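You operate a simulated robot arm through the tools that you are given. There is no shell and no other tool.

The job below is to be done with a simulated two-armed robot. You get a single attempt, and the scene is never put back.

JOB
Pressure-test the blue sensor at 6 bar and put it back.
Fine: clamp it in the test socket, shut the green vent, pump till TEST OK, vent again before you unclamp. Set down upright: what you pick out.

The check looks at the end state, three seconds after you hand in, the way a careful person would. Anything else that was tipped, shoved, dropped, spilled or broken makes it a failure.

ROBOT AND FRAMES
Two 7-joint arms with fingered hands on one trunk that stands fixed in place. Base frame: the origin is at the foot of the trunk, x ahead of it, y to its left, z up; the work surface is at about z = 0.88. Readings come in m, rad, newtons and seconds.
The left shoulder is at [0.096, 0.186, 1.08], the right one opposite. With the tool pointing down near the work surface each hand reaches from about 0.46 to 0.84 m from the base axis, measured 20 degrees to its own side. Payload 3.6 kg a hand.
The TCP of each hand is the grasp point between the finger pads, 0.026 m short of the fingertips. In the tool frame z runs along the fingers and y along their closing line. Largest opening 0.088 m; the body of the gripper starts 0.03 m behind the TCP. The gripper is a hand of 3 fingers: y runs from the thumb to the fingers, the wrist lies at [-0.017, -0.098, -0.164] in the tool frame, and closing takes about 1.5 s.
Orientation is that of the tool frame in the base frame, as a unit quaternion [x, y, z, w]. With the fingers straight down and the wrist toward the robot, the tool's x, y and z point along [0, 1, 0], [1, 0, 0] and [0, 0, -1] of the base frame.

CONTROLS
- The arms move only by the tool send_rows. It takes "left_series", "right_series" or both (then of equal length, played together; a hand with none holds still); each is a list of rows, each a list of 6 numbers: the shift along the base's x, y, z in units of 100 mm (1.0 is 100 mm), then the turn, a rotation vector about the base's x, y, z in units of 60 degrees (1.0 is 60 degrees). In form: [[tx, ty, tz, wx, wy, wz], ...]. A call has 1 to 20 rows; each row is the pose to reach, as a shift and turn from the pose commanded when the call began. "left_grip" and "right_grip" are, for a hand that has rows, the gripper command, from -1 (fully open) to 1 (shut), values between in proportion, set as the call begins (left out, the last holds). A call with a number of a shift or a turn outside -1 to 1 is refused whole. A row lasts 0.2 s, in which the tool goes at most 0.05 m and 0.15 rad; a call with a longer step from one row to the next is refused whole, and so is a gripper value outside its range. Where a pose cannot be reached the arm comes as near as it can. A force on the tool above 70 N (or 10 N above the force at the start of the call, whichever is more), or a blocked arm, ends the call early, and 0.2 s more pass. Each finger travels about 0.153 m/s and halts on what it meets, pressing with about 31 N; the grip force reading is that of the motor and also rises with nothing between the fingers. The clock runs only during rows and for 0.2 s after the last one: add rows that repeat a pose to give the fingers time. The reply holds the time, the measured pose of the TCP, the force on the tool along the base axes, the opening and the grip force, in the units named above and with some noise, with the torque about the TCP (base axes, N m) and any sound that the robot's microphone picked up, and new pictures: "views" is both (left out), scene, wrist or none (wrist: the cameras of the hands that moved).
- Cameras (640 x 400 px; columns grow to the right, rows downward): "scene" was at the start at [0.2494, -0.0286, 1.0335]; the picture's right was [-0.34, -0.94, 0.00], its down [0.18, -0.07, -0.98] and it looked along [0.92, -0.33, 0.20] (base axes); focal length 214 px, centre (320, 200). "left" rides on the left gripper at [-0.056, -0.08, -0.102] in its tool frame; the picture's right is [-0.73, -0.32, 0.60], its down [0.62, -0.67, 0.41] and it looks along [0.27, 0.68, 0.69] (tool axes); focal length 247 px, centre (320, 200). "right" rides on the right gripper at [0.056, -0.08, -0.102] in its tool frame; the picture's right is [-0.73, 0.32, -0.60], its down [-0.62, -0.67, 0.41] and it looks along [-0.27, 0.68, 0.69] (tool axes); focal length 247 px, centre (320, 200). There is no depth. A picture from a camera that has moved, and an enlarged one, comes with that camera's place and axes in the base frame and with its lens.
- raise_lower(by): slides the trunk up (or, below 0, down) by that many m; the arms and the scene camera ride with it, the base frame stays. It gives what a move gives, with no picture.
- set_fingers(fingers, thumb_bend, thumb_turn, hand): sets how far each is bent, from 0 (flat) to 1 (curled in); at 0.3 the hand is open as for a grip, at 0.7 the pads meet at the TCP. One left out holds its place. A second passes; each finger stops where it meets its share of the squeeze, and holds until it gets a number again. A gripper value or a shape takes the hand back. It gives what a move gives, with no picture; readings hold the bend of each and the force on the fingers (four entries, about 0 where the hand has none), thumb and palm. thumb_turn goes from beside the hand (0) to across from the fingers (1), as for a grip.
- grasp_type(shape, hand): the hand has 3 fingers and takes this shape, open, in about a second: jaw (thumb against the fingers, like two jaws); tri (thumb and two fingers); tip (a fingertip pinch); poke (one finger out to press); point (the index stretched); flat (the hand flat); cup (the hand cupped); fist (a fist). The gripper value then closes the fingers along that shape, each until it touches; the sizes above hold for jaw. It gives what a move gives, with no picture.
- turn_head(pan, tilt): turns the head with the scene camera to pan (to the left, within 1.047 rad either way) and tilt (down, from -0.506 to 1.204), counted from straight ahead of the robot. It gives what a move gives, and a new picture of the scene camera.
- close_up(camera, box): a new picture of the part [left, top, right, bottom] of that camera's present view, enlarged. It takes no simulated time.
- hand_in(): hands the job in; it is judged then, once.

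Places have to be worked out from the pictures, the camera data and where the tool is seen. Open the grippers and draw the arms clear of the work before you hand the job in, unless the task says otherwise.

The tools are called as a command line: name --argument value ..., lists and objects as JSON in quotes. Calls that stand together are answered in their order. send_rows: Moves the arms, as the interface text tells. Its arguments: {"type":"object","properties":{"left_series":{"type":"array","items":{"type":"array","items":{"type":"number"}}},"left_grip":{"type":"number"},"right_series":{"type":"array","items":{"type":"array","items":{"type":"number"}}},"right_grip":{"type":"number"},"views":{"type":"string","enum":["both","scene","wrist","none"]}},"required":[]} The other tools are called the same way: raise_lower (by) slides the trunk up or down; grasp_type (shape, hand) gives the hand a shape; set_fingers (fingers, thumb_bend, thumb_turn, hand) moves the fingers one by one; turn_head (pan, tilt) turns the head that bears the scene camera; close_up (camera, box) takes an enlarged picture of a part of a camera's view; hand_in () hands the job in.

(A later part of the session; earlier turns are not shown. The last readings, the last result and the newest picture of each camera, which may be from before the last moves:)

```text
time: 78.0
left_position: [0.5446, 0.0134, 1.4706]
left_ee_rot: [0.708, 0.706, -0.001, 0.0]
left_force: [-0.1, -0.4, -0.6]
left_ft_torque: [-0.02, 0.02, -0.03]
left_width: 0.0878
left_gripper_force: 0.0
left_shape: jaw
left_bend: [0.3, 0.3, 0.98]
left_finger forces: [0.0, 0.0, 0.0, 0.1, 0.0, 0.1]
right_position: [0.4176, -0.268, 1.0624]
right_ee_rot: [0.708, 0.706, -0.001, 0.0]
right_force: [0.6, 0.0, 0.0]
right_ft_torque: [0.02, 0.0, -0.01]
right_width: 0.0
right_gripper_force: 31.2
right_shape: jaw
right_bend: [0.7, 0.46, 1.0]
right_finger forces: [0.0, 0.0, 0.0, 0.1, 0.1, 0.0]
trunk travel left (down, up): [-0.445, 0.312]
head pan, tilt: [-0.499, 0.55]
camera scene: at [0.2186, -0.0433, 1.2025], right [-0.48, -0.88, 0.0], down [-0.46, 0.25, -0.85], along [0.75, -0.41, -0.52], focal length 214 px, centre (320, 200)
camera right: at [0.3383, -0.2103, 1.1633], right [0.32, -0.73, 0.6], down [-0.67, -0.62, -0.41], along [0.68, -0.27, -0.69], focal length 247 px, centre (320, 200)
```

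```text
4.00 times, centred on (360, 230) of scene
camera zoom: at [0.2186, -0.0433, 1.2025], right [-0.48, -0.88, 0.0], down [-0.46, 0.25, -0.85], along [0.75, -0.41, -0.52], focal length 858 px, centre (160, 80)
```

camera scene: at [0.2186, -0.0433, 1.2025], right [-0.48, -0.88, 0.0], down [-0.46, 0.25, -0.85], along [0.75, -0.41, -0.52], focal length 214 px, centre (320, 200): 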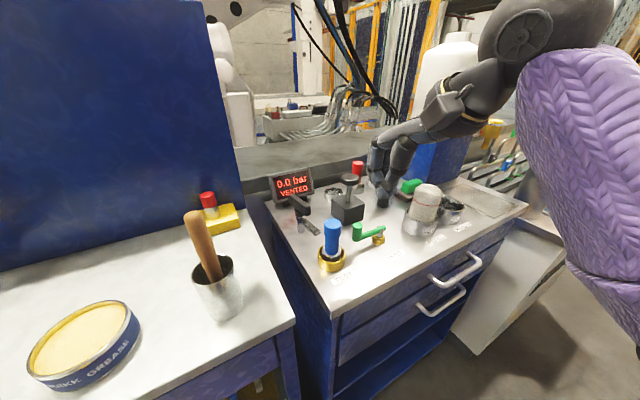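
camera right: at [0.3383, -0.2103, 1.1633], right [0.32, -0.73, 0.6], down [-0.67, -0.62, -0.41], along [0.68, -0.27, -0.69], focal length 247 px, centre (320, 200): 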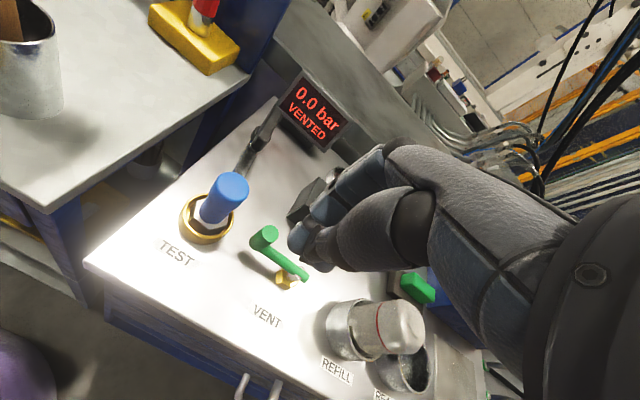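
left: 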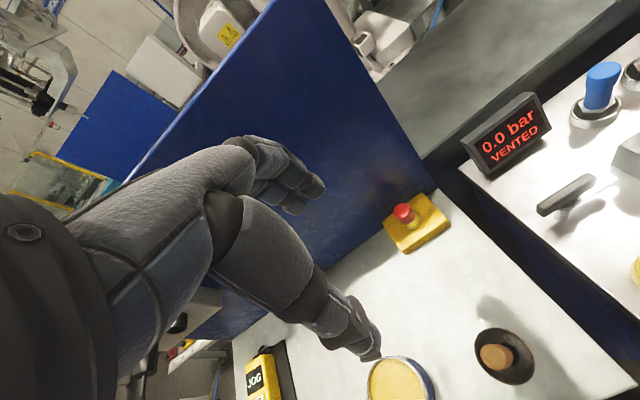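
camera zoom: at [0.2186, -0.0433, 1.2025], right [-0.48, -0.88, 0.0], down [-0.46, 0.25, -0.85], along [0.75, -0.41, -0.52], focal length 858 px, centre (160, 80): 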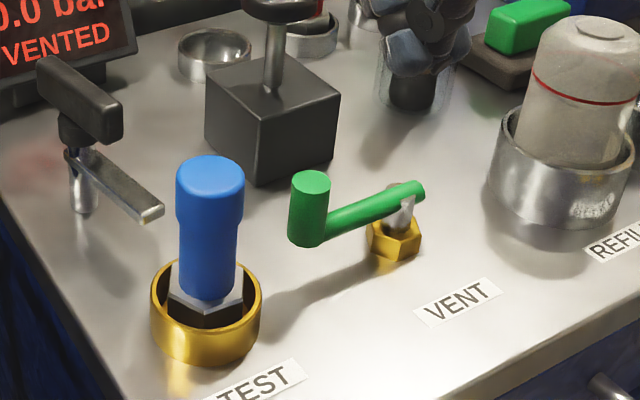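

Knob confirmed at (0.470, -0.2625). I descend on its near side to z≈0.955.

send_rows --right_series '[[0, 0, -0.3, 0, 0, 0], [0, 0, -0.6, 0, 0, 0], [0, 0, -0.9, 0, 0, 0], [0, 0, -1.0, 0, 0, 0], [0, 0, -1.0, 0, 0, 0]]' --views "both"

close_up --camera "right" --box '[160, 160, 400, 350]'

close_up --camera "scene" --box '[300, 160, 440, 280]'

```text
time: 79.2
left_position: [0.5435, 0.0135, 1.4701]
left_ee_rot: [0.708, 0.706, 0.001, 0.001]
left_force: [-0.5, -0.5, 0.1]
left_ft_torque: [0.01, -0.01, -0.03]
left_width: 0.0877
left_gripper_force: 0.1
left_shape: jaw
left_bend: [0.3, 0.3, 0.98]
left_finger forces: [0.0, 0.0, 0.0, 0.0, 0.1, 0.0]
right_position: [0.4188, -0.2693, 0.961]
right_ee_rot: [0.707, 0.707, 0.001, 0.001]
right_force: [-0.6, 0.1, 0.4]
right_ft_torque: [0.02, 0.01, -0.06]
right_width: 0.0
right_gripper_force: 31.0
right_shape: jaw
right_bend: [0.7, 0.46, 1.0]
right_finger forces: [0.1, 0.0, 0.0, 0.0, 0.1, 0.0]
trunk travel left (down, up): [-0.445, 0.312]
head pan, tilt: [-0.499, 0.55]
camera scene: at [0.2184, -0.0434, 1.2026], right [-0.48, -0.88, 0.0], down [-0.46, 0.25, -0.85], along [0.75, -0.41, -0.52], focal length 214 px, centre (320, 200)
camera right: at [0.3403, -0.211, 1.0616], right [0.32, -0.73, 0.6], down [-0.67, -0.62, -0.41], along [0.68, -0.27, -0.69], focal length 247 px, centre (320, 200)
```

scene: 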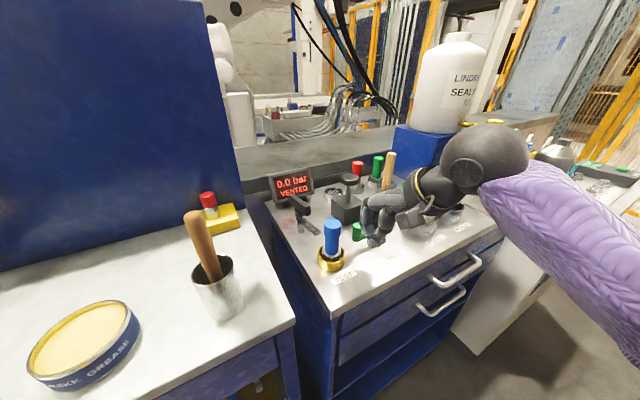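
right: 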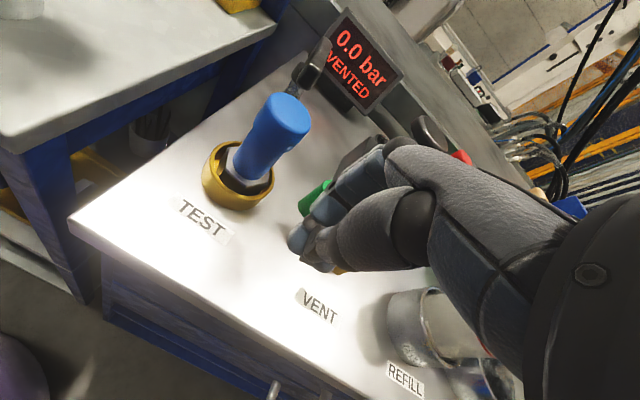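

```text
2.11 times, centred on (280, 255) of right
camera zoom: at [0.3403, -0.211, 1.0616], right [0.32, -0.73, 0.6], down [-0.67, -0.62, -0.41], along [0.68, -0.27, -0.69], focal length 520 px, centre (404, 84)
```

zoom: 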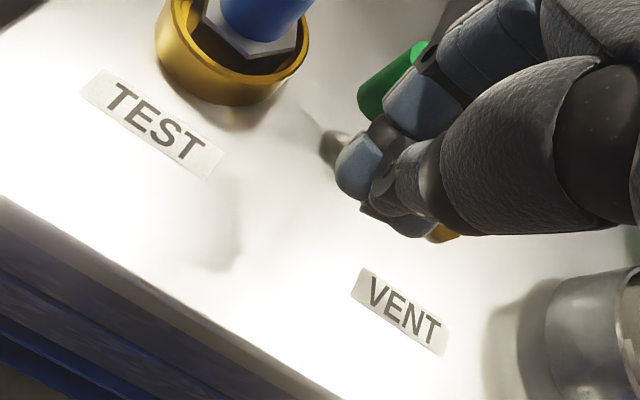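

```text
3.33 times, centred on (370, 220) of scene
camera zoom: at [0.2184, -0.0434, 1.2026], right [-0.48, -0.88, 0.0], down [-0.46, 0.25, -0.85], along [0.75, -0.41, -0.52], focal length 715 px, centre (153, 133)
```

zoom: 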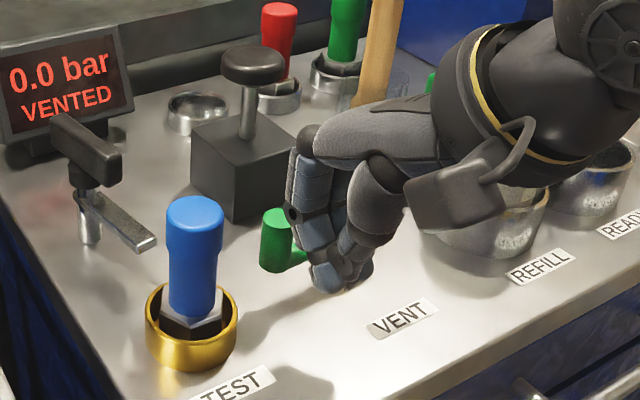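

The fingers are just in front of the knob. I push gently toward +x and watch the force.

send_rows --right_series '[[0.05, 0, -0.05, 0, 0, 0], [0.1, 0, -0.05, 0, 0, 0], [0.15, 0, -0.05, 0, 0, 0], [0.2, 0, -0.05, 0, 0, 0], [0.25, 0, -0.05, 0, 0, 0]]' --views "none"

close_up --camera "scene" --box '[300, 160, 440, 280]'

```text
time: 80.5
left_position: [0.5424, 0.0147, 1.472]
left_ee_rot: [0.708, 0.706, 0.001, 0.001]
left_force: [0.2, 0.6, -0.3]
left_ft_torque: [-0.02, 0.0, -0.01]
left_width: 0.0876
left_gripper_force: 0.1
left_shape: jaw
left_bend: [0.3, 0.3, 0.98]
left_finger forces: [0.0, 0.0, 0.0, 0.0, 0.0, 0.0]
right_position: [0.4431, -0.2664, 0.9563]
right_ee_rot: [0.707, 0.707, 0.001, 0.001]
right_force: [-11.3, 3.2, 6.8]
right_ft_torque: [0.08, -0.11, 0.12]
right_width: 0.0
right_gripper_force: 30.9
right_shape: jaw
right_bend: [0.7, 0.45, 1.0]
right_finger forces: [13.6, 0.1, 0.0, 0.1, 0.1, 0.0]
trunk travel left (down, up): [-0.445, 0.312]
head pan, tilt: [-0.499, 0.55]
```

```text
3.33 times, centred on (370, 220) of scene
camera zoom: at [0.2165, -0.0429, 1.203], right [-0.48, -0.88, 0.0], down [-0.46, 0.25, -0.85], along [0.75, -0.41, -0.52], focal length 715 px, centre (153, 133)
```

zoom: 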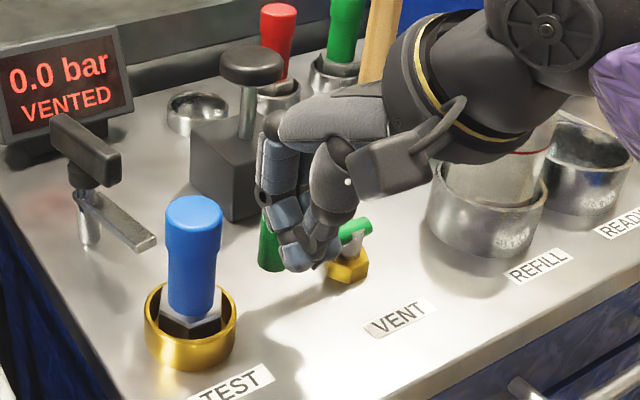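

There is 11 N of resistance. I check from the wrist camera whether the lever is moving.

close_up --camera "right" --box '[200, 160, 400, 320]'

close_up --camera "scene" --box '[340, 195, 390, 245]'

```text
2.50 times, centred on (300, 240) of right
camera zoom: at [0.3641, -0.2098, 1.0582], right [0.32, -0.73, 0.6], down [-0.66, -0.62, -0.41], along [0.68, -0.27, -0.69], focal length 617 px, centre (370, 100)
```

zoom: 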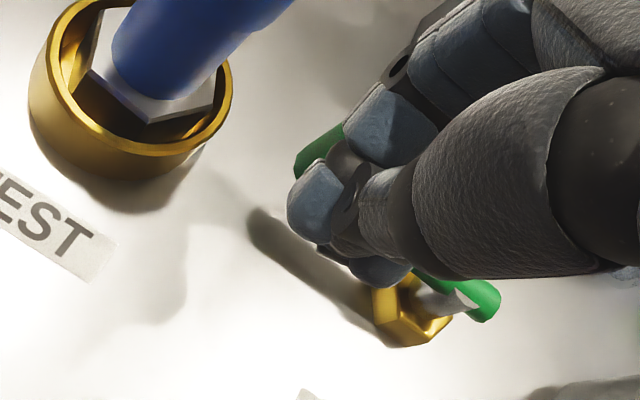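

```text
8.00 times, centred on (365, 220) of scene
camera zoom: at [0.2165, -0.0429, 1.203], right [-0.48, -0.88, 0.0], down [-0.46, 0.25, -0.85], along [0.75, -0.41, -0.52], focal length 1716 px, centre (-40, 40)
```

zoom: 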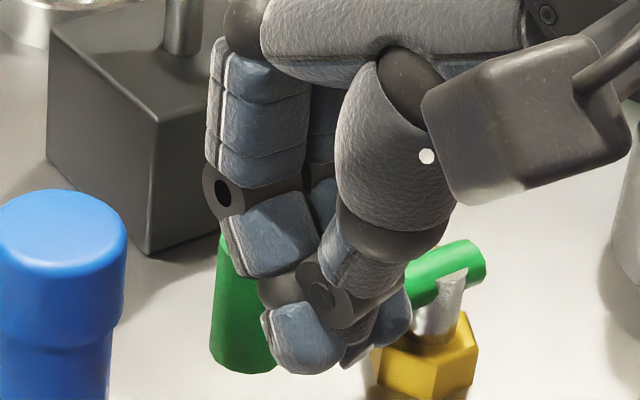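

The lever did not move under 11 N, so this is probably its stop. I back off, lift, and go to the far side to push the knob toward -x instead.

send_rows --right_series '[[-0.1, 0, 0, 0, 0, 0], [-0.2, 0, 0.1, 0, 0, 0], [-0.25, 0, 0.45, 0, 0, 0], [-0.25, 0, 0.9, 0, 0, 0], [-0.1, 0.03, 1.0, 0, 0, 0], [0.3, 0.05, 1.0, 0, 0, 0], [0.7, 0.05, 1.0, 0, 0, 0], [0.75, 0.05, 1.0, 0, 0, 0]]' --views "none"

close_up --camera "scene" --box '[270, 120, 440, 280]'

close_up --camera "right" --box '[120, 160, 400, 390]'

```text
time: 82.2
left_position: [0.5429, 0.0132, 1.471]
left_ee_rot: [0.708, 0.706, 0.0, 0.0]
left_force: [0.3, 0.0, -0.6]
left_ft_torque: [0.0, 0.01, -0.05]
left_width: 0.0876
left_gripper_force: 0.0
left_shape: jaw
left_bend: [0.3, 0.3, 0.98]
left_finger forces: [0.0, 0.0, 0.0, 0.1, 0.0, 0.0]
right_position: [0.5209, -0.2614, 1.057]
right_ee_rot: [0.708, 0.706, -0.001, 0.0]
right_force: [0.7, 0.1, -1.2]
right_ft_torque: [-0.03, 0.06, 0.02]
right_width: 0.0002
right_gripper_force: 31.0
right_shape: jaw
right_bend: [0.7, 0.46, 1.0]
right_finger forces: [0.0, 0.0, 0.1, 0.0, 0.0, 0.1]
trunk travel left (down, up): [-0.445, 0.312]
head pan, tilt: [-0.499, 0.55]
```

```text
2.50 times, centred on (355, 200) of scene
camera zoom: at [0.2181, -0.0434, 1.2026], right [-0.48, -0.88, 0.0], down [-0.46, 0.25, -0.85], along [0.75, -0.41, -0.52], focal length 536 px, centre (232, 200)
```

zoom: 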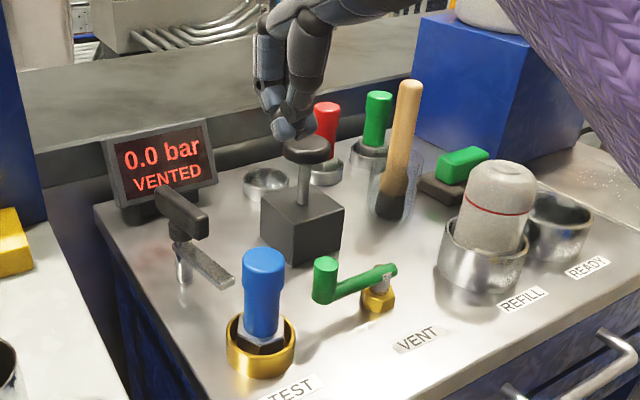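

```text
1.74 times, centred on (260, 275) of right
camera zoom: at [0.4422, -0.2051, 1.1584], right [0.32, -0.73, 0.6], down [-0.67, -0.62, -0.41], along [0.68, -0.27, -0.69], focal length 430 px, centre (424, 70)
```

zoom: 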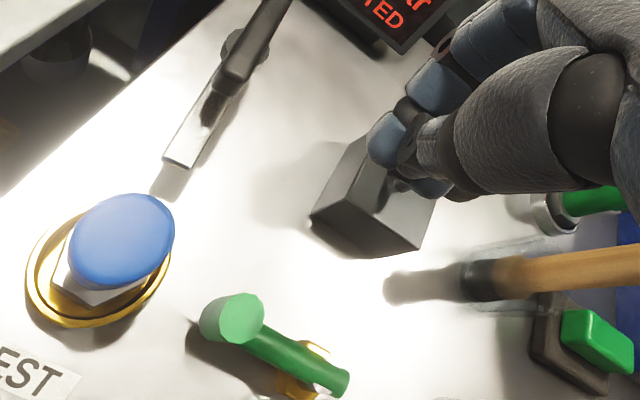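

Everything is intact. I descend on the far side of the knob, between it and the pump box.

send_rows --right_series '[[-0.05, 0, -0.25, 0, 0, 0], [-0.05, 0, -0.5, 0, 0, 0], [-0.05, 0, -0.75, 0, 0, 0], [-0.05, 0, -1.0, 0, 0, 0], [-0.05, 0, -1.0, 0, 0, 0]]' --views "none"

close_up --camera "scene" --box '[290, 150, 430, 270]'

close_up --camera "right" --box '[160, 160, 400, 370]'

```text
time: 83.5
left_position: [0.5427, 0.0138, 1.4696]
left_ee_rot: [0.708, 0.706, 0.001, 0.0]
left_force: [0.3, -0.9, 0.5]
left_ft_torque: [0.03, -0.02, 0.02]
left_width: 0.0878
left_gripper_force: 0.0
left_shape: jaw
left_bend: [0.3, 0.3, 0.98]
left_finger forces: [0.1, 0.0, 0.0, 0.0, 0.1, 0.0]
right_position: [0.5164, -0.2642, 0.9567]
right_ee_rot: [0.707, 0.707, 0.0, 0.0]
right_force: [-0.1, 0.8, -0.3]
right_ft_torque: [-0.02, 0.02, 0.03]
right_width: 0.0002
right_gripper_force: 31.1
right_shape: jaw
right_bend: [0.7, 0.46, 1.0]
right_finger forces: [0.0, 0.0, 0.0, 0.0, 0.0, 0.0]
trunk travel left (down, up): [-0.445, 0.312]
head pan, tilt: [-0.499, 0.55]
```

```text
3.33 times, centred on (360, 210) of scene
camera zoom: at [0.2184, -0.0433, 1.2026], right [-0.48, -0.88, 0.0], down [-0.46, 0.25, -0.85], along [0.75, -0.41, -0.52], focal length 715 px, centre (187, 167)
```

zoom: 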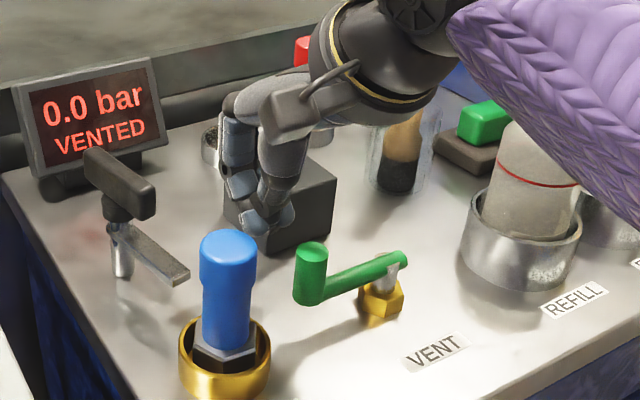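

```text
1.90 times, centred on (280, 265) of right
camera zoom: at [0.4375, -0.2072, 1.0581], right [0.32, -0.73, 0.6], down [-0.67, -0.62, -0.41], along [0.68, -0.27, -0.69], focal length 470 px, centre (396, 76)
```

zoom: 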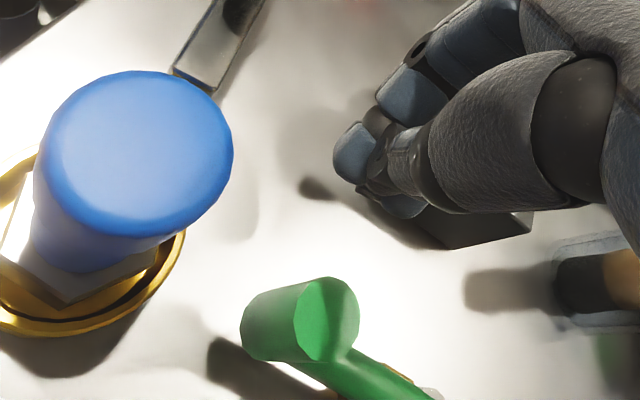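

The fingers are on the far side of the knob, no contact. I push toward -x gently.

send_rows --right_series '[[-0.06, 0, 0, 0, 0, 0], [-0.12, 0, 0, 0, 0, 0], [-0.18, 0, 0, 0, 0, 0], [-0.24, 0, 0, 0, 0, 0], [-0.3, 0, 0, 0, 0, 0]]' --views "none"

close_up --camera "scene" --box '[290, 150, 430, 270]'

close_up --camera "right" --box '[160, 160, 400, 370]'

```text
time: 84.7
left_position: [0.5446, 0.0142, 1.4714]
left_ee_rot: [0.708, 0.706, 0.001, 0.0]
left_force: [0.2, 0.3, 0.2]
left_ft_torque: [-0.01, -0.01, 0.0]
left_width: 0.0878
left_gripper_force: 0.0
left_shape: jaw
left_bend: [0.3, 0.3, 0.98]
left_finger forces: [0.0, 0.0, 0.0, 0.0, 0.0, 0.0]
right_position: [0.486, -0.2625, 0.9573]
right_ee_rot: [0.708, 0.707, 0.001, 0.001]
right_force: [-0.4, 1.1, 0.1]
right_ft_torque: [0.02, 0.01, -0.01]
right_width: 0.0002
right_gripper_force: 31.0
right_shape: jaw
right_bend: [0.7, 0.46, 1.0]
right_finger forces: [0.0, 0.1, 0.0, 0.0, 0.0, 0.0]
trunk travel left (down, up): [-0.445, 0.312]
head pan, tilt: [-0.499, 0.55]
```

```text
3.33 times, centred on (360, 210) of scene
camera zoom: at [0.2184, -0.0433, 1.2026], right [-0.48, -0.88, 0.0], down [-0.46, 0.25, -0.85], along [0.75, -0.41, -0.52], focal length 715 px, centre (187, 167)
```

zoom: 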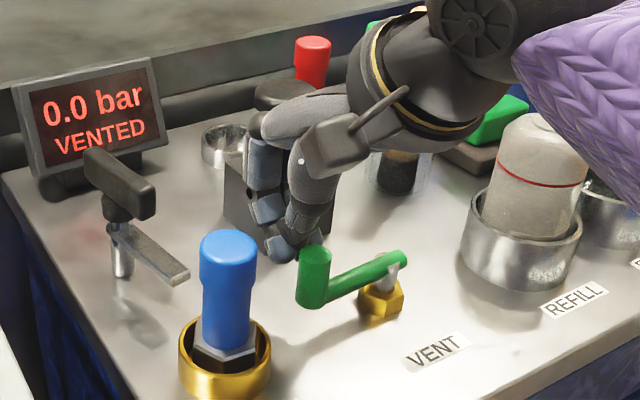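

```text
1.90 times, centred on (280, 265) of right
camera zoom: at [0.4068, -0.2058, 1.0588], right [0.32, -0.73, 0.6], down [-0.67, -0.62, -0.41], along [0.68, -0.27, -0.69], focal length 470 px, centre (396, 76)
```

zoom: 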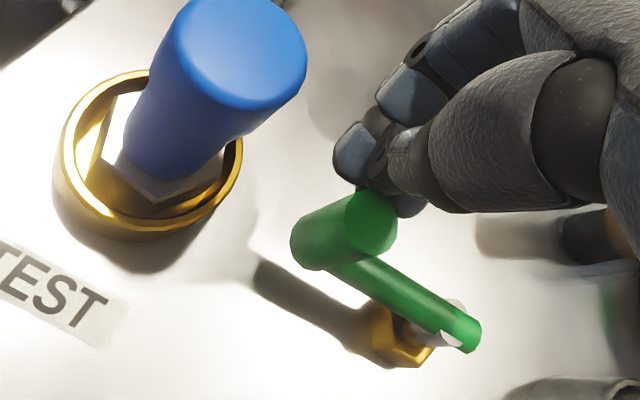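

No resistance yet, right at contact. I continue 3 cm.

send_rows --right_series '[[-0.06, 0, 0, 0, 0, 0], [-0.12, 0, 0, 0, 0, 0], [-0.18, 0, 0, 0, 0, 0], [-0.24, 0, 0, 0, 0, 0], [-0.3, 0, 0, 0, 0, 0]]' --views "none"

close_up --camera "scene" --box '[290, 150, 430, 270]'

close_up --camera "right" --box '[160, 160, 400, 370]'

```text
time: 85.8
left_position: [0.5437, 0.013, 1.4706]
left_ee_rot: [0.707, 0.707, 0.0, 0.0]
left_force: [-0.1, 0.3, 0.2]
left_ft_torque: [0.01, -0.03, -0.01]
left_width: 0.0877
left_gripper_force: 0.0
left_shape: jaw
left_bend: [0.3, 0.3, 0.98]
left_finger forces: [0.0, 0.1, 0.0, 0.1, 0.0, 0.0]
right_position: [0.4561, -0.2622, 0.9566]
right_ee_rot: [0.708, 0.707, 0.0, 0.0]
right_force: [0.9, -1.1, 0.3]
right_ft_torque: [0.0, 0.01, 0.04]
right_width: 0.0
right_gripper_force: 31.1
right_shape: jaw
right_bend: [0.7, 0.46, 1.0]
right_finger forces: [0.0, 0.1, 0.0, 0.0, 0.0, 0.1]
trunk travel left (down, up): [-0.445, 0.312]
head pan, tilt: [-0.499, 0.55]
```

```text
3.33 times, centred on (360, 210) of scene
camera zoom: at [0.2184, -0.0435, 1.2025], right [-0.48, -0.88, 0.0], down [-0.46, 0.25, -0.85], along [0.75, -0.41, -0.52], focal length 715 px, centre (187, 167)
```

zoom: 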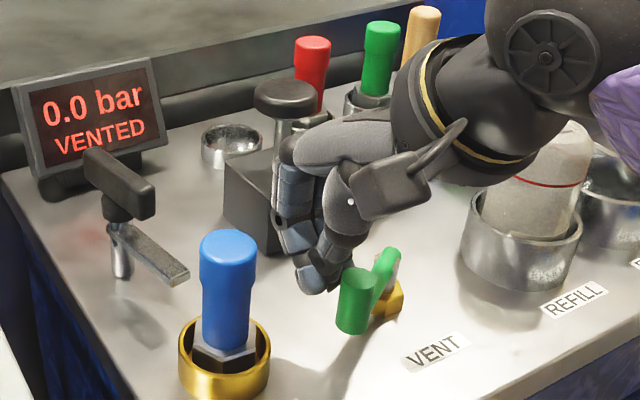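

```text
1.90 times, centred on (280, 265) of right
camera zoom: at [0.3767, -0.2059, 1.058], right [0.32, -0.73, 0.6], down [-0.67, -0.62, -0.41], along [0.68, -0.27, -0.69], focal length 470 px, centre (396, 76)
```

zoom: 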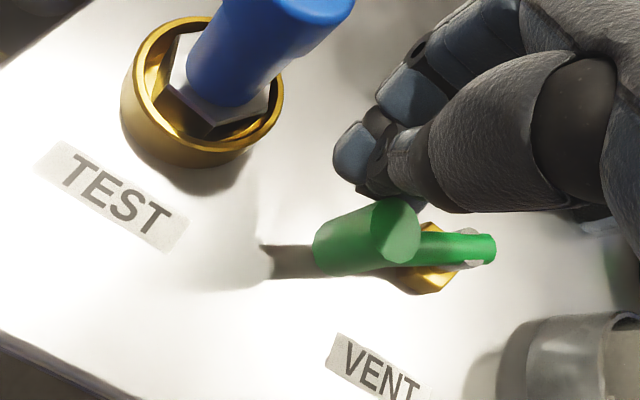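

The lever turns easily this way, about 40° so far. I follow its arc, -x and then -y, and watch the display.

send_rows --right_series '[[-0.08, -0.03, 0, 0, 0, 0], [-0.16, -0.05, 0, 0, 0, 0], [-0.24, -0.08, 0, 0, 0, 0], [-0.3, -0.11, 0, 0, 0, 0], [-0.35, -0.15, 0, 0, 0, 0], [-0.35, -0.15, 0, 0, 0, 0]]' --views "none"

close_up --camera "scene" --box '[290, 150, 430, 270]'

close_up --camera "right" --box '[160, 160, 400, 370]'

```text
time: 87.2
left_position: [0.5433, 0.0135, 1.4703]
left_ee_rot: [0.708, 0.706, 0.0, 0.0]
left_force: [-0.6, -0.4, 0.3]
left_ft_torque: [0.02, 0.0, -0.04]
left_width: 0.0877
left_gripper_force: 0.2
left_shape: jaw
left_bend: [0.3, 0.3, 0.98]
left_finger forces: [0.0, 0.0, 0.0, 0.2, 0.0, 0.0]
right_position: [0.4202, -0.2772, 0.9549]
right_ee_rot: [0.708, 0.706, -0.001, 0.0]
right_force: [1.1, 0.2, -0.3]
right_ft_torque: [0.06, -0.03, 0.01]
right_width: 0.0001
right_gripper_force: 31.1
right_shape: jaw
right_bend: [0.7, 0.46, 1.0]
right_finger forces: [0.1, 0.1, 0.0, 0.1, 0.0, 0.0]
trunk travel left (down, up): [-0.445, 0.312]
head pan, tilt: [-0.499, 0.55]
```

```text
3.33 times, centred on (360, 210) of scene
camera zoom: at [0.2185, -0.0432, 1.2025], right [-0.48, -0.88, 0.0], down [-0.46, 0.25, -0.85], along [0.75, -0.41, -0.52], focal length 715 px, centre (187, 167)
```

zoom: 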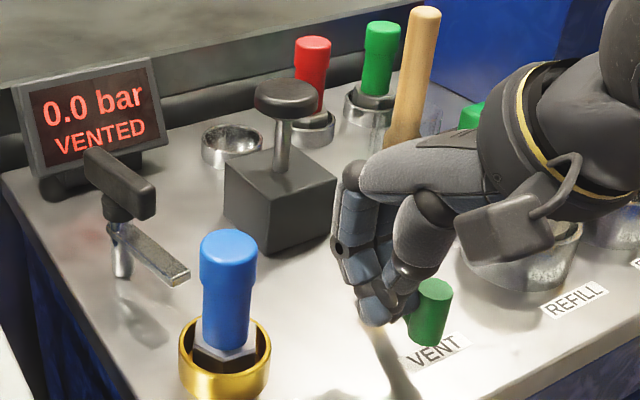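

```text
1.90 times, centred on (280, 265) of right
camera zoom: at [0.3412, -0.2202, 1.0574], right [0.32, -0.73, 0.6], down [-0.67, -0.62, -0.41], along [0.68, -0.27, -0.69], focal length 470 px, centre (396, 76)
```

zoom: 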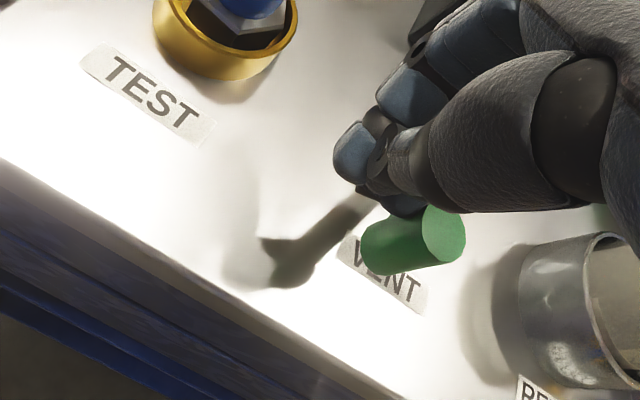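

The knob is now over the VENT label, about 73° turned, and the display still says VENTED. I push on in -y to finish the turn.

send_rows --right_series '[[-0.04, -0.06, 0, 0, 0, 0], [-0.07, -0.12, 0, 0, 0, 0], [-0.08, -0.18, 0, 0, 0, 0], [-0.08, -0.24, 0, 0, 0, 0], [-0.08, -0.24, 0, 0, 0, 0]]' --views "none"

close_up --camera "scene" --box '[290, 150, 430, 270]'

close_up --camera "right" --box '[160, 160, 400, 370]'

```text
time: 88.5
left_position: [0.5434, 0.0133, 1.4704]
left_ee_rot: [0.708, 0.707, 0.0, 0.0]
left_force: [-0.1, 0.4, 0.5]
left_ft_torque: [0.0, -0.03, 0.01]
left_width: 0.0877
left_gripper_force: 0.1
left_shape: jaw
left_bend: [0.3, 0.3, 0.98]
left_finger forces: [0.0, 0.0, 0.0, 0.0, 0.0, 0.0]
right_position: [0.4134, -0.3002, 0.9552]
right_ee_rot: [0.707, 0.707, 0.0, -0.001]
right_force: [0.2, 1.5, 0.4]
right_ft_torque: [0.01, -0.01, -0.03]
right_width: 0.0002
right_gripper_force: 31.1
right_shape: jaw
right_bend: [0.7, 0.46, 1.0]
right_finger forces: [0.0, 0.0, 0.0, 0.0, 0.0, 0.0]
trunk travel left (down, up): [-0.445, 0.312]
head pan, tilt: [-0.499, 0.55]
```

```text
3.33 times, centred on (360, 210) of scene
camera zoom: at [0.2184, -0.0431, 1.2026], right [-0.48, -0.88, 0.0], down [-0.46, 0.25, -0.85], along [0.75, -0.41, -0.52], focal length 715 px, centre (187, 167)
```

zoom: 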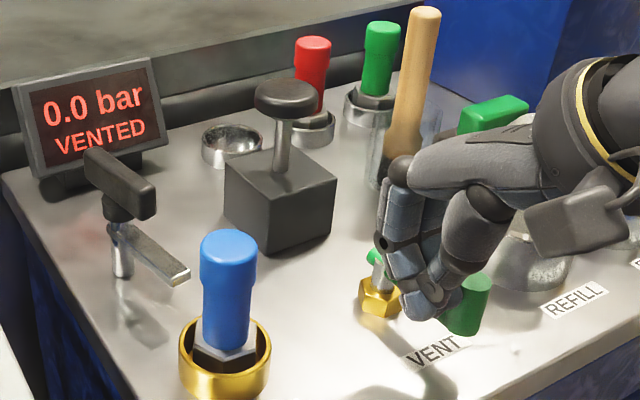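

```text
1.90 times, centred on (280, 265) of right
camera zoom: at [0.3331, -0.2439, 1.0574], right [0.32, -0.73, 0.6], down [-0.67, -0.62, -0.41], along [0.68, -0.27, -0.69], focal length 470 px, centre (396, 76)
```

zoom: 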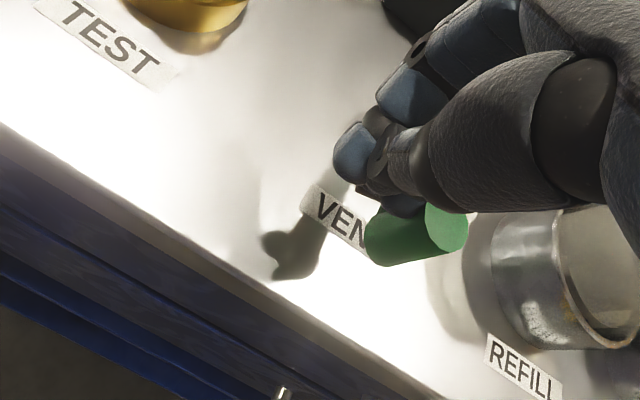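

The lever is now about 92° around, still moving freely with 1.5 N, and the display says VENTED. I push a little more to find its stop.

send_rows --right_series '[[0, -0.05, 0, 0, 0, 0], [0, -0.1, 0, 0, 0, 0], [0, -0.15, 0, 0, 0, 0], [0, -0.15, 0, 0, 0, 0]]' --views "none"

close_up --camera "scene" --box '[290, 150, 430, 270]'

close_up --camera "right" --box '[160, 160, 400, 370]'

```text
time: 89.5
left_position: [0.5436, 0.0199, 1.4699]
left_ee_rot: [0.707, 0.707, -0.002, 0.002]
left_force: [-1.3, 0.7, -0.1]
left_ft_torque: [-0.01, 0.0, -0.01]
left_width: 0.0875
left_gripper_force: 0.1
left_shape: jaw
left_bend: [0.3, 0.3, 0.98]
left_finger forces: [0.0, 0.1, 0.0, 0.0, 0.0, 0.0]
right_position: [0.4116, -0.305, 0.9559]
right_ee_rot: [0.702, 0.712, 0.003, -0.005]
right_force: [4.0, 44.3, 0.9]
right_ft_torque: [0.91, -0.11, 0.03]
right_width: 0.0
right_gripper_force: 30.7
right_shape: jaw
right_bend: [0.7, 0.46, 1.0]
right_finger forces: [0.0, 59.4, 0.0, 0.1, 0.0, 0.1]
trunk travel left (down, up): [-0.445, 0.312]
head pan, tilt: [-0.499, 0.55]
```

```text
3.33 times, centred on (360, 210) of scene
camera zoom: at [0.2188, -0.0376, 1.2027], right [-0.48, -0.88, 0.0], down [-0.46, 0.25, -0.85], along [0.75, -0.41, -0.52], focal length 715 px, centre (187, 167)
```

zoom: 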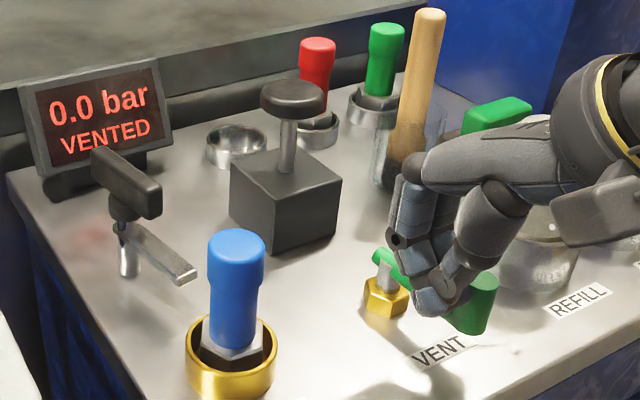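

```text
1.90 times, centred on (280, 265) of right
camera zoom: at [0.3324, -0.2501, 1.0593], right [0.33, -0.74, 0.59], down [-0.66, -0.63, -0.42], along [0.68, -0.25, -0.69], focal length 470 px, centre (396, 76)
```

zoom: 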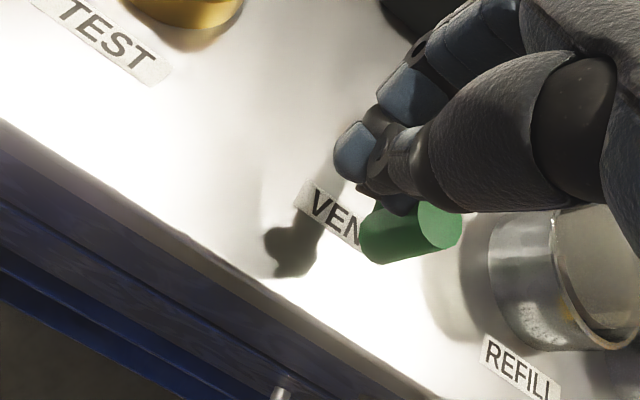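

44 N: the lever is at its stop, now at about 95°. I back off, then lift and see whether the lever stays and what the display says.

send_rows --right_series '[[0, 0.1, 0, 0, 0, 0], [0, 0.25, 0, 0, 0, 0], [0, 0.3, 0.2, 0, 0, 0], [0, 0.3, 0.5, 0, 0, 0], [0, 0.3, 0.8, 0, 0, 0], [0, 0.3, 1.0, 0, 0, 0]]' --views "scene"

close_up --camera "scene" --box '[260, 150, 430, 270]'

```text
time: 90.8
left_position: [0.5434, 0.0131, 1.4697]
left_ee_rot: [0.707, 0.707, -0.001, 0.0]
left_force: [0.2, -0.2, -0.4]
left_ft_torque: [-0.02, -0.01, 0.0]
left_width: 0.0875
left_gripper_force: 0.1
left_shape: jaw
left_bend: [0.3, 0.3, 0.98]
left_finger forces: [0.1, 0.0, 0.0, 0.1, 0.1, 0.0]
right_position: [0.4105, -0.2887, 1.0556]
right_ee_rot: [0.708, 0.707, -0.001, 0.0]
right_force: [0.5, 0.2, 0.2]
right_ft_torque: [0.03, -0.02, -0.03]
right_width: 0.0001
right_gripper_force: 31.2
right_shape: jaw
right_bend: [0.7, 0.46, 1.0]
right_finger forces: [0.0, 0.1, 0.1, 0.0, 0.0, 0.0]
trunk travel left (down, up): [-0.445, 0.312]
head pan, tilt: [-0.499, 0.55]
camera scene: at [0.2185, -0.0433, 1.2025], right [-0.48, -0.88, 0.0], down [-0.46, 0.25, -0.85], along [0.75, -0.41, -0.52], focal length 214 px, centre (320, 200)
```

scene: 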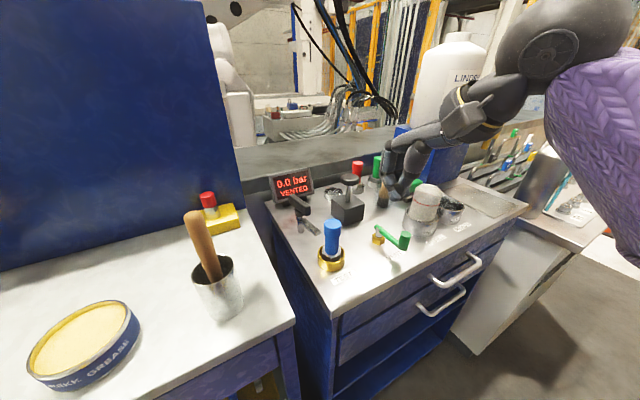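

```text
3.33 times, centred on (345, 210) of scene
camera zoom: at [0.2185, -0.0433, 1.2025], right [-0.48, -0.88, 0.0], down [-0.46, 0.25, -0.85], along [0.75, -0.41, -0.52], focal length 715 px, centre (237, 167)
```

zoom: 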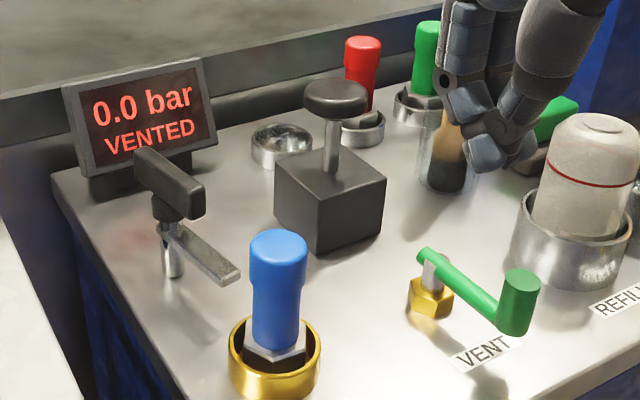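

The lever stays at its new place. Next I move above the pump knob at about (0.577, -0.317).

send_rows --right_series '[[0.3, -0.05, 0.05, 0, 0, 0], [0.6, -0.1, 0.1, 0, 0, 0], [0.9, -0.15, 0.1, 0, 0, 0], [1.0, -0.2, 0.1, 0, 0, 0]]' --views "none"

send_rows --right_series '[[0.3, -0.05, 0, 0, 0, 0], [0.6, -0.08, 0, 0, 0, 0], [0.665, -0.08, -0.1, 0, 0, 0], [0.665, -0.08, -0.2, 0, 0, 0], [0.665, -0.08, -0.2, 0, 0, 0]]' --views "both"

close_up --camera "scene" --box '[270, 140, 400, 240]'

close_up --camera "right" --box '[180, 160, 400, 350]'

```text
time: 91.8
left_position: [0.5442, 0.0133, 1.4707]
left_ee_rot: [0.708, 0.706, 0.0, 0.0]
left_force: [-0.1, 0.3, -0.4]
left_ft_torque: [-0.02, -0.02, 0.04]
left_width: 0.088
left_gripper_force: 0.0
left_shape: jaw
left_bend: [0.3, 0.3, 0.98]
left_finger forces: [0.1, 0.0, 0.0, 0.0, 0.1, 0.0]
right_position: [0.5112, -0.3069, 1.0649]
right_ee_rot: [0.708, 0.707, 0.001, 0.0]
right_force: [1.4, 0.3, 0.7]
right_ft_torque: [0.01, -0.05, -0.01]
right_width: 0.0001
right_gripper_force: 30.8
right_shape: jaw
right_bend: [0.7, 0.46, 1.0]
right_finger forces: [0.0, 0.0, 0.0, 0.1, 0.0, 0.1]
trunk travel left (down, up): [-0.445, 0.312]
head pan, tilt: [-0.499, 0.55]
```

```text
time: 93.0
left_position: [0.5438, 0.0134, 1.4697]
left_ee_rot: [0.708, 0.706, 0.0, 0.001]
left_force: [0.0, 0.4, 0.2]
left_ft_torque: [0.0, 0.0, -0.01]
left_width: 0.0874
left_gripper_force: 0.0
left_shape: jaw
left_bend: [0.3, 0.3, 0.98]
left_finger forces: [0.1, 0.0, 0.0, 0.0, 0.0, 0.0]
right_position: [0.5806, -0.3134, 1.0448]
right_ee_rot: [0.708, 0.706, 0.0, 0.002]
right_force: [0.3, -0.5, 0.5]
right_ft_torque: [-0.01, 0.04, 0.04]
right_width: 0.0
right_gripper_force: 30.9
right_shape: jaw
right_bend: [0.7, 0.46, 1.0]
right_finger forces: [0.0, 0.0, 0.0, 0.0, 0.1, 0.0]
trunk travel left (down, up): [-0.445, 0.312]
head pan, tilt: [-0.499, 0.55]
camera scene: at [0.2184, -0.0434, 1.2026], right [-0.48, -0.88, 0.0], down [-0.46, 0.25, -0.85], along [0.75, -0.41, -0.52], focal length 214 px, centre (320, 200)
camera right: at [0.5008, -0.2569, 1.1464], right [0.32, -0.73, 0.6], down [-0.67, -0.62, -0.41], along [0.68, -0.27, -0.69], focal length 247 px, centre (320, 200)
```

scene: 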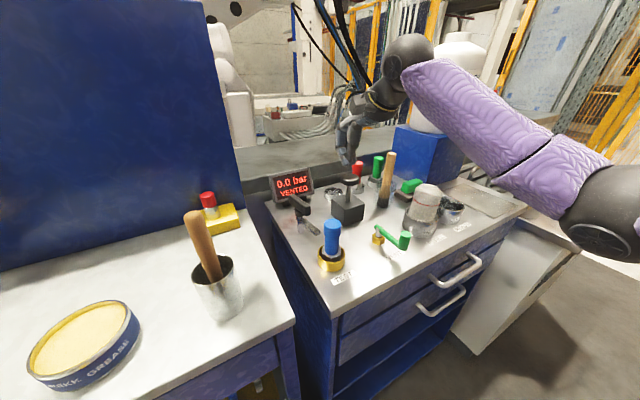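
right: 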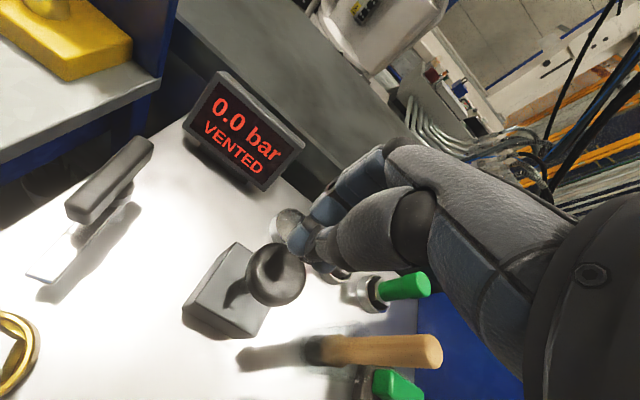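

```text
4.00 times, centred on (335, 190) of scene
camera zoom: at [0.2184, -0.0434, 1.2026], right [-0.48, -0.88, 0.0], down [-0.46, 0.25, -0.85], along [0.75, -0.41, -0.52], focal length 858 px, centre (260, 240)
```

zoom: 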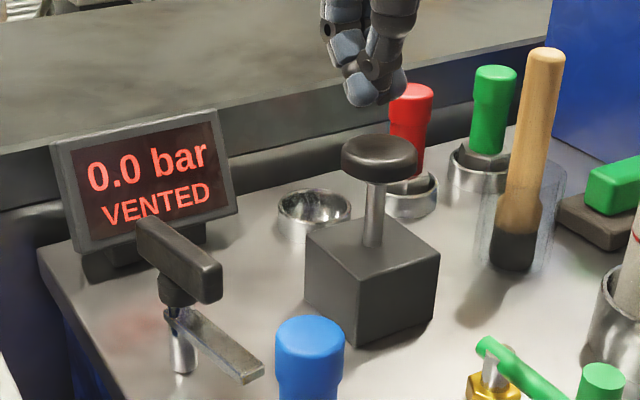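

```text
2.11 times, centred on (290, 255) of right
camera zoom: at [0.5008, -0.2569, 1.1464], right [0.32, -0.73, 0.6], down [-0.67, -0.62, -0.41], along [0.68, -0.27, -0.69], focal length 520 px, centre (383, 84)
```

zoom: 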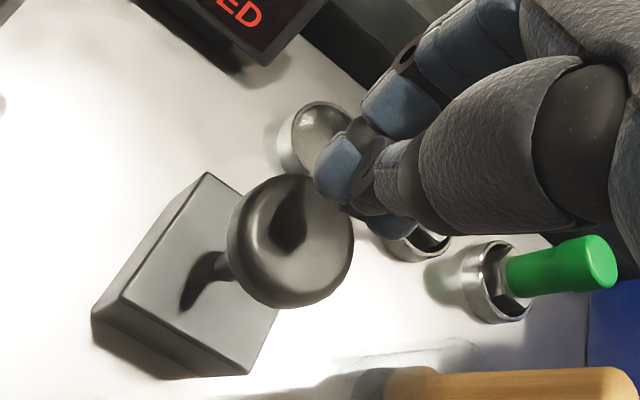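

The fingertips are right above the knob. I press down slowly and watch force and display.

send_rows --right_series '[[-0.04, -0.02, -0.15, 0, 0, 0], [-0.04, -0.02, -0.28, 0, 0, 0], [-0.04, -0.02, -0.36, 0, 0, 0], [-0.04, -0.02, -0.44, 0, 0, 0], [-0.04, -0.02, -0.44, 0, 0, 0]]' --views "none"

close_up --camera "scene" --box '[270, 140, 400, 240]'

```text
time: 94.2
left_position: [0.5429, 0.0138, 1.4689]
left_ee_rot: [0.708, 0.706, -0.001, 0.0]
left_force: [0.1, 0.5, 0.0]
left_ft_torque: [0.01, 0.01, -0.04]
left_width: 0.0878
left_gripper_force: 0.0
left_shape: jaw
left_bend: [0.3, 0.3, 0.98]
left_finger forces: [0.0, 0.0, 0.0, 0.0, 0.1, 0.1]
right_position: [0.5744, -0.3163, 1.0034]
right_ee_rot: [0.708, 0.706, 0.0, 0.001]
right_force: [2.0, -1.0, 5.0]
right_ft_torque: [-0.02, 0.0, 0.02]
right_width: 0.0
right_gripper_force: 31.1
right_shape: jaw
right_bend: [0.7, 0.46, 1.0]
right_finger forces: [0.0, 0.0, 0.0, 0.0, 0.0, 0.0]
trunk travel left (down, up): [-0.445, 0.312]
head pan, tilt: [-0.499, 0.55]
```

```text
4.00 times, centred on (335, 190) of scene
camera zoom: at [0.2182, -0.0432, 1.2026], right [-0.48, -0.88, 0.0], down [-0.46, 0.25, -0.85], along [0.75, -0.41, -0.52], focal length 858 px, centre (260, 240)
```

zoom: 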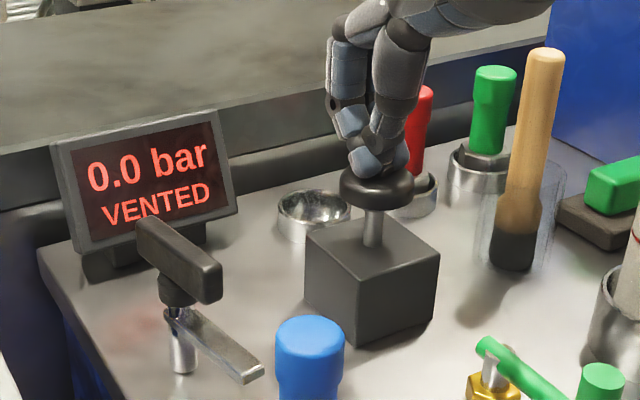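

The knob yields with about 5 N. I press the full stroke down.

send_rows --right_series '[[0, 0, -0.08, 0, 0, 0], [0, 0, -0.16, 0, 0, 0], [0, 0, -0.24, 0, 0, 0], [0, 0, -0.3, 0, 0, 0], [0, 0, -0.3, 0, 0, 0]]' --views "none"

close_up --camera "scene" --box '[270, 140, 400, 240]'

```text
time: 95.5
left_position: [0.5382, 0.0162, 1.4726]
left_ee_rot: [0.708, 0.706, 0.0, 0.002]
left_force: [0.5, -0.6, -0.9]
left_ft_torque: [-0.03, 0.0, 0.0]
left_width: 0.0874
left_gripper_force: 0.1
left_shape: jaw
left_bend: [0.3, 0.3, 0.98]
left_finger forces: [0.0, 0.0, 0.0, 0.1, 0.0, 0.1]
right_position: [0.5756, -0.3168, 0.9834]
right_ee_rot: [0.708, 0.706, 0.008, 0.01]
right_force: [-5.4, -3.5, 46.5]
right_ft_torque: [0.06, 0.29, 0.02]
right_width: 0.0
right_gripper_force: 30.4
right_shape: jaw
right_bend: [0.7, 0.46, 1.0]
right_finger forces: [0.0, 0.1, 0.0, 0.0, 68.4, 0.0]
trunk travel left (down, up): [-0.445, 0.312]
head pan, tilt: [-0.499, 0.55]
heard: click
```

```text
4.00 times, centred on (335, 190) of scene
camera zoom: at [0.2139, -0.0417, 1.2039], right [-0.48, -0.88, 0.0], down [-0.46, 0.25, -0.85], along [0.75, -0.41, -0.52], focal length 858 px, centre (260, 240)
```

zoom: 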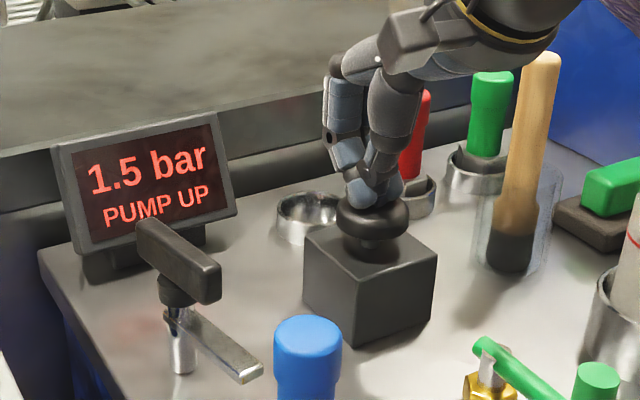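

A click, and the display reads 1.5 bar PUMP UP, so a stroke gives 1.5 bar. I lift to let the knob rise and press again.

send_rows --right_series '[[0, 0, 0.2, 0, 0, 0], [0, 0, 0.45, 0, 0, 0], [0, 0, 0.5, 0, 0, 0], [0, 0, 0.5, 0, 0, 0], [0, 0, 0.3, 0, 0, 0], [0, 0, 0.15, 0, 0, 0], [0, 0, 0.04, 0, 0, 0], [0, 0, 0.04, 0, 0, 0]]' --views "none"

close_up --camera "scene" --box '[270, 140, 400, 240]'

```text
time: 97.2
left_position: [0.5395, 0.0149, 1.4734]
left_ee_rot: [0.708, 0.707, 0.001, 0.001]
left_force: [-0.9, -0.2, -0.4]
left_ft_torque: [-0.02, 0.01, 0.0]
left_width: 0.0879
left_gripper_force: 0.0
left_shape: jaw
left_bend: [0.3, 0.3, 0.98]
left_finger forces: [0.0, 0.0, 0.1, 0.0, 0.0, 0.0]
right_position: [0.5757, -0.3152, 0.9836]
right_ee_rot: [0.708, 0.706, 0.005, 0.006]
right_force: [-2.3, -3.5, 36.1]
right_ft_torque: [0.01, 0.2, 0.03]
right_width: 0.0
right_gripper_force: 30.8
right_shape: jaw
right_bend: [0.7, 0.46, 1.0]
right_finger forces: [0.1, 0.1, 0.0, 0.0, 58.6, 0.1]
trunk travel left (down, up): [-0.445, 0.312]
head pan, tilt: [-0.499, 0.55]
heard: click
```

```text
4.00 times, centred on (335, 190) of scene
camera zoom: at [0.2151, -0.0421, 1.2036], right [-0.48, -0.88, 0.0], down [-0.46, 0.25, -0.85], along [0.75, -0.41, -0.52], focal length 858 px, centre (260, 240)
```

zoom: 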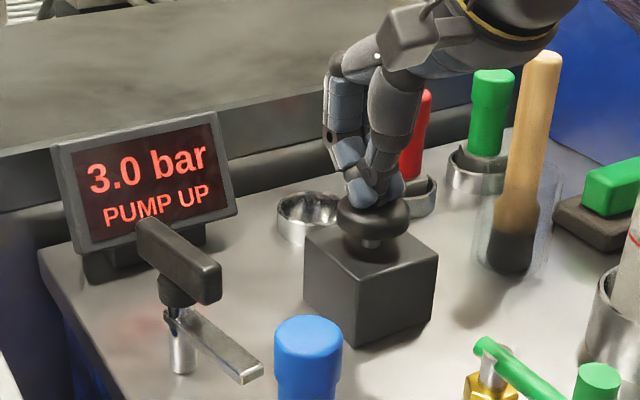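

3.0 bar. The same stroke again for the third pump.

send_rows --right_series '[[0, 0, 0.2, 0, 0, 0], [0, 0, 0.43, 0, 0, 0], [0, 0, 0.46, 0, 0, 0], [0, 0, 0.46, 0, 0, 0], [0, 0, 0.3, 0, 0, 0], [0, 0, 0.15, 0, 0, 0], [0, 0, 0.03, 0, 0, 0], [0, 0, 0.03, 0, 0, 0]]' --views "none"

close_up --camera "scene" --box '[270, 140, 400, 240]'

```text
time: 99.0
left_position: [0.5419, 0.0158, 1.4709]
left_ee_rot: [0.707, 0.707, 0.001, 0.0]
left_force: [0.3, -1.1, -0.3]
left_ft_torque: [0.0, 0.0, -0.04]
left_width: 0.0877
left_gripper_force: 0.0
left_shape: jaw
left_bend: [0.3, 0.3, 0.98]
left_finger forces: [0.0, 0.0, 0.0, 0.1, 0.0, 0.0]
right_position: [0.5745, -0.3169, 0.9837]
right_ee_rot: [0.708, 0.706, 0.003, 0.005]
right_force: [1.3, -1.7, 23.8]
right_ft_torque: [0.04, 0.07, -0.01]
right_width: 0.0001
right_gripper_force: 31.1
right_shape: jaw
right_bend: [0.7, 0.46, 1.0]
right_finger forces: [0.0, 0.1, 0.1, 0.0, 0.1, 0.0]
trunk travel left (down, up): [-0.445, 0.312]
head pan, tilt: [-0.499, 0.55]
heard: click
```

```text
4.00 times, centred on (335, 190) of scene
camera zoom: at [0.2164, -0.0424, 1.2033], right [-0.48, -0.88, 0.0], down [-0.46, 0.25, -0.85], along [0.75, -0.41, -0.52], focal length 858 px, centre (260, 240)
```

zoom: 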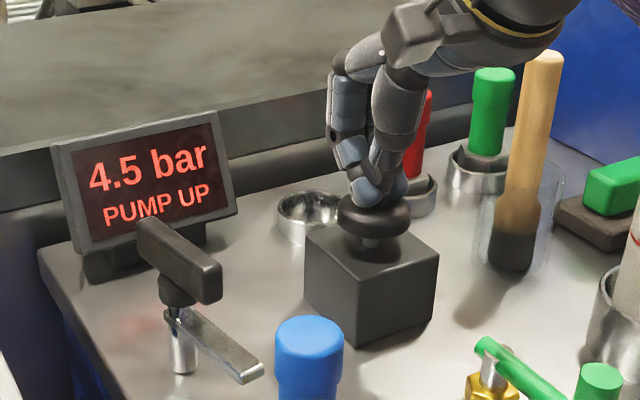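

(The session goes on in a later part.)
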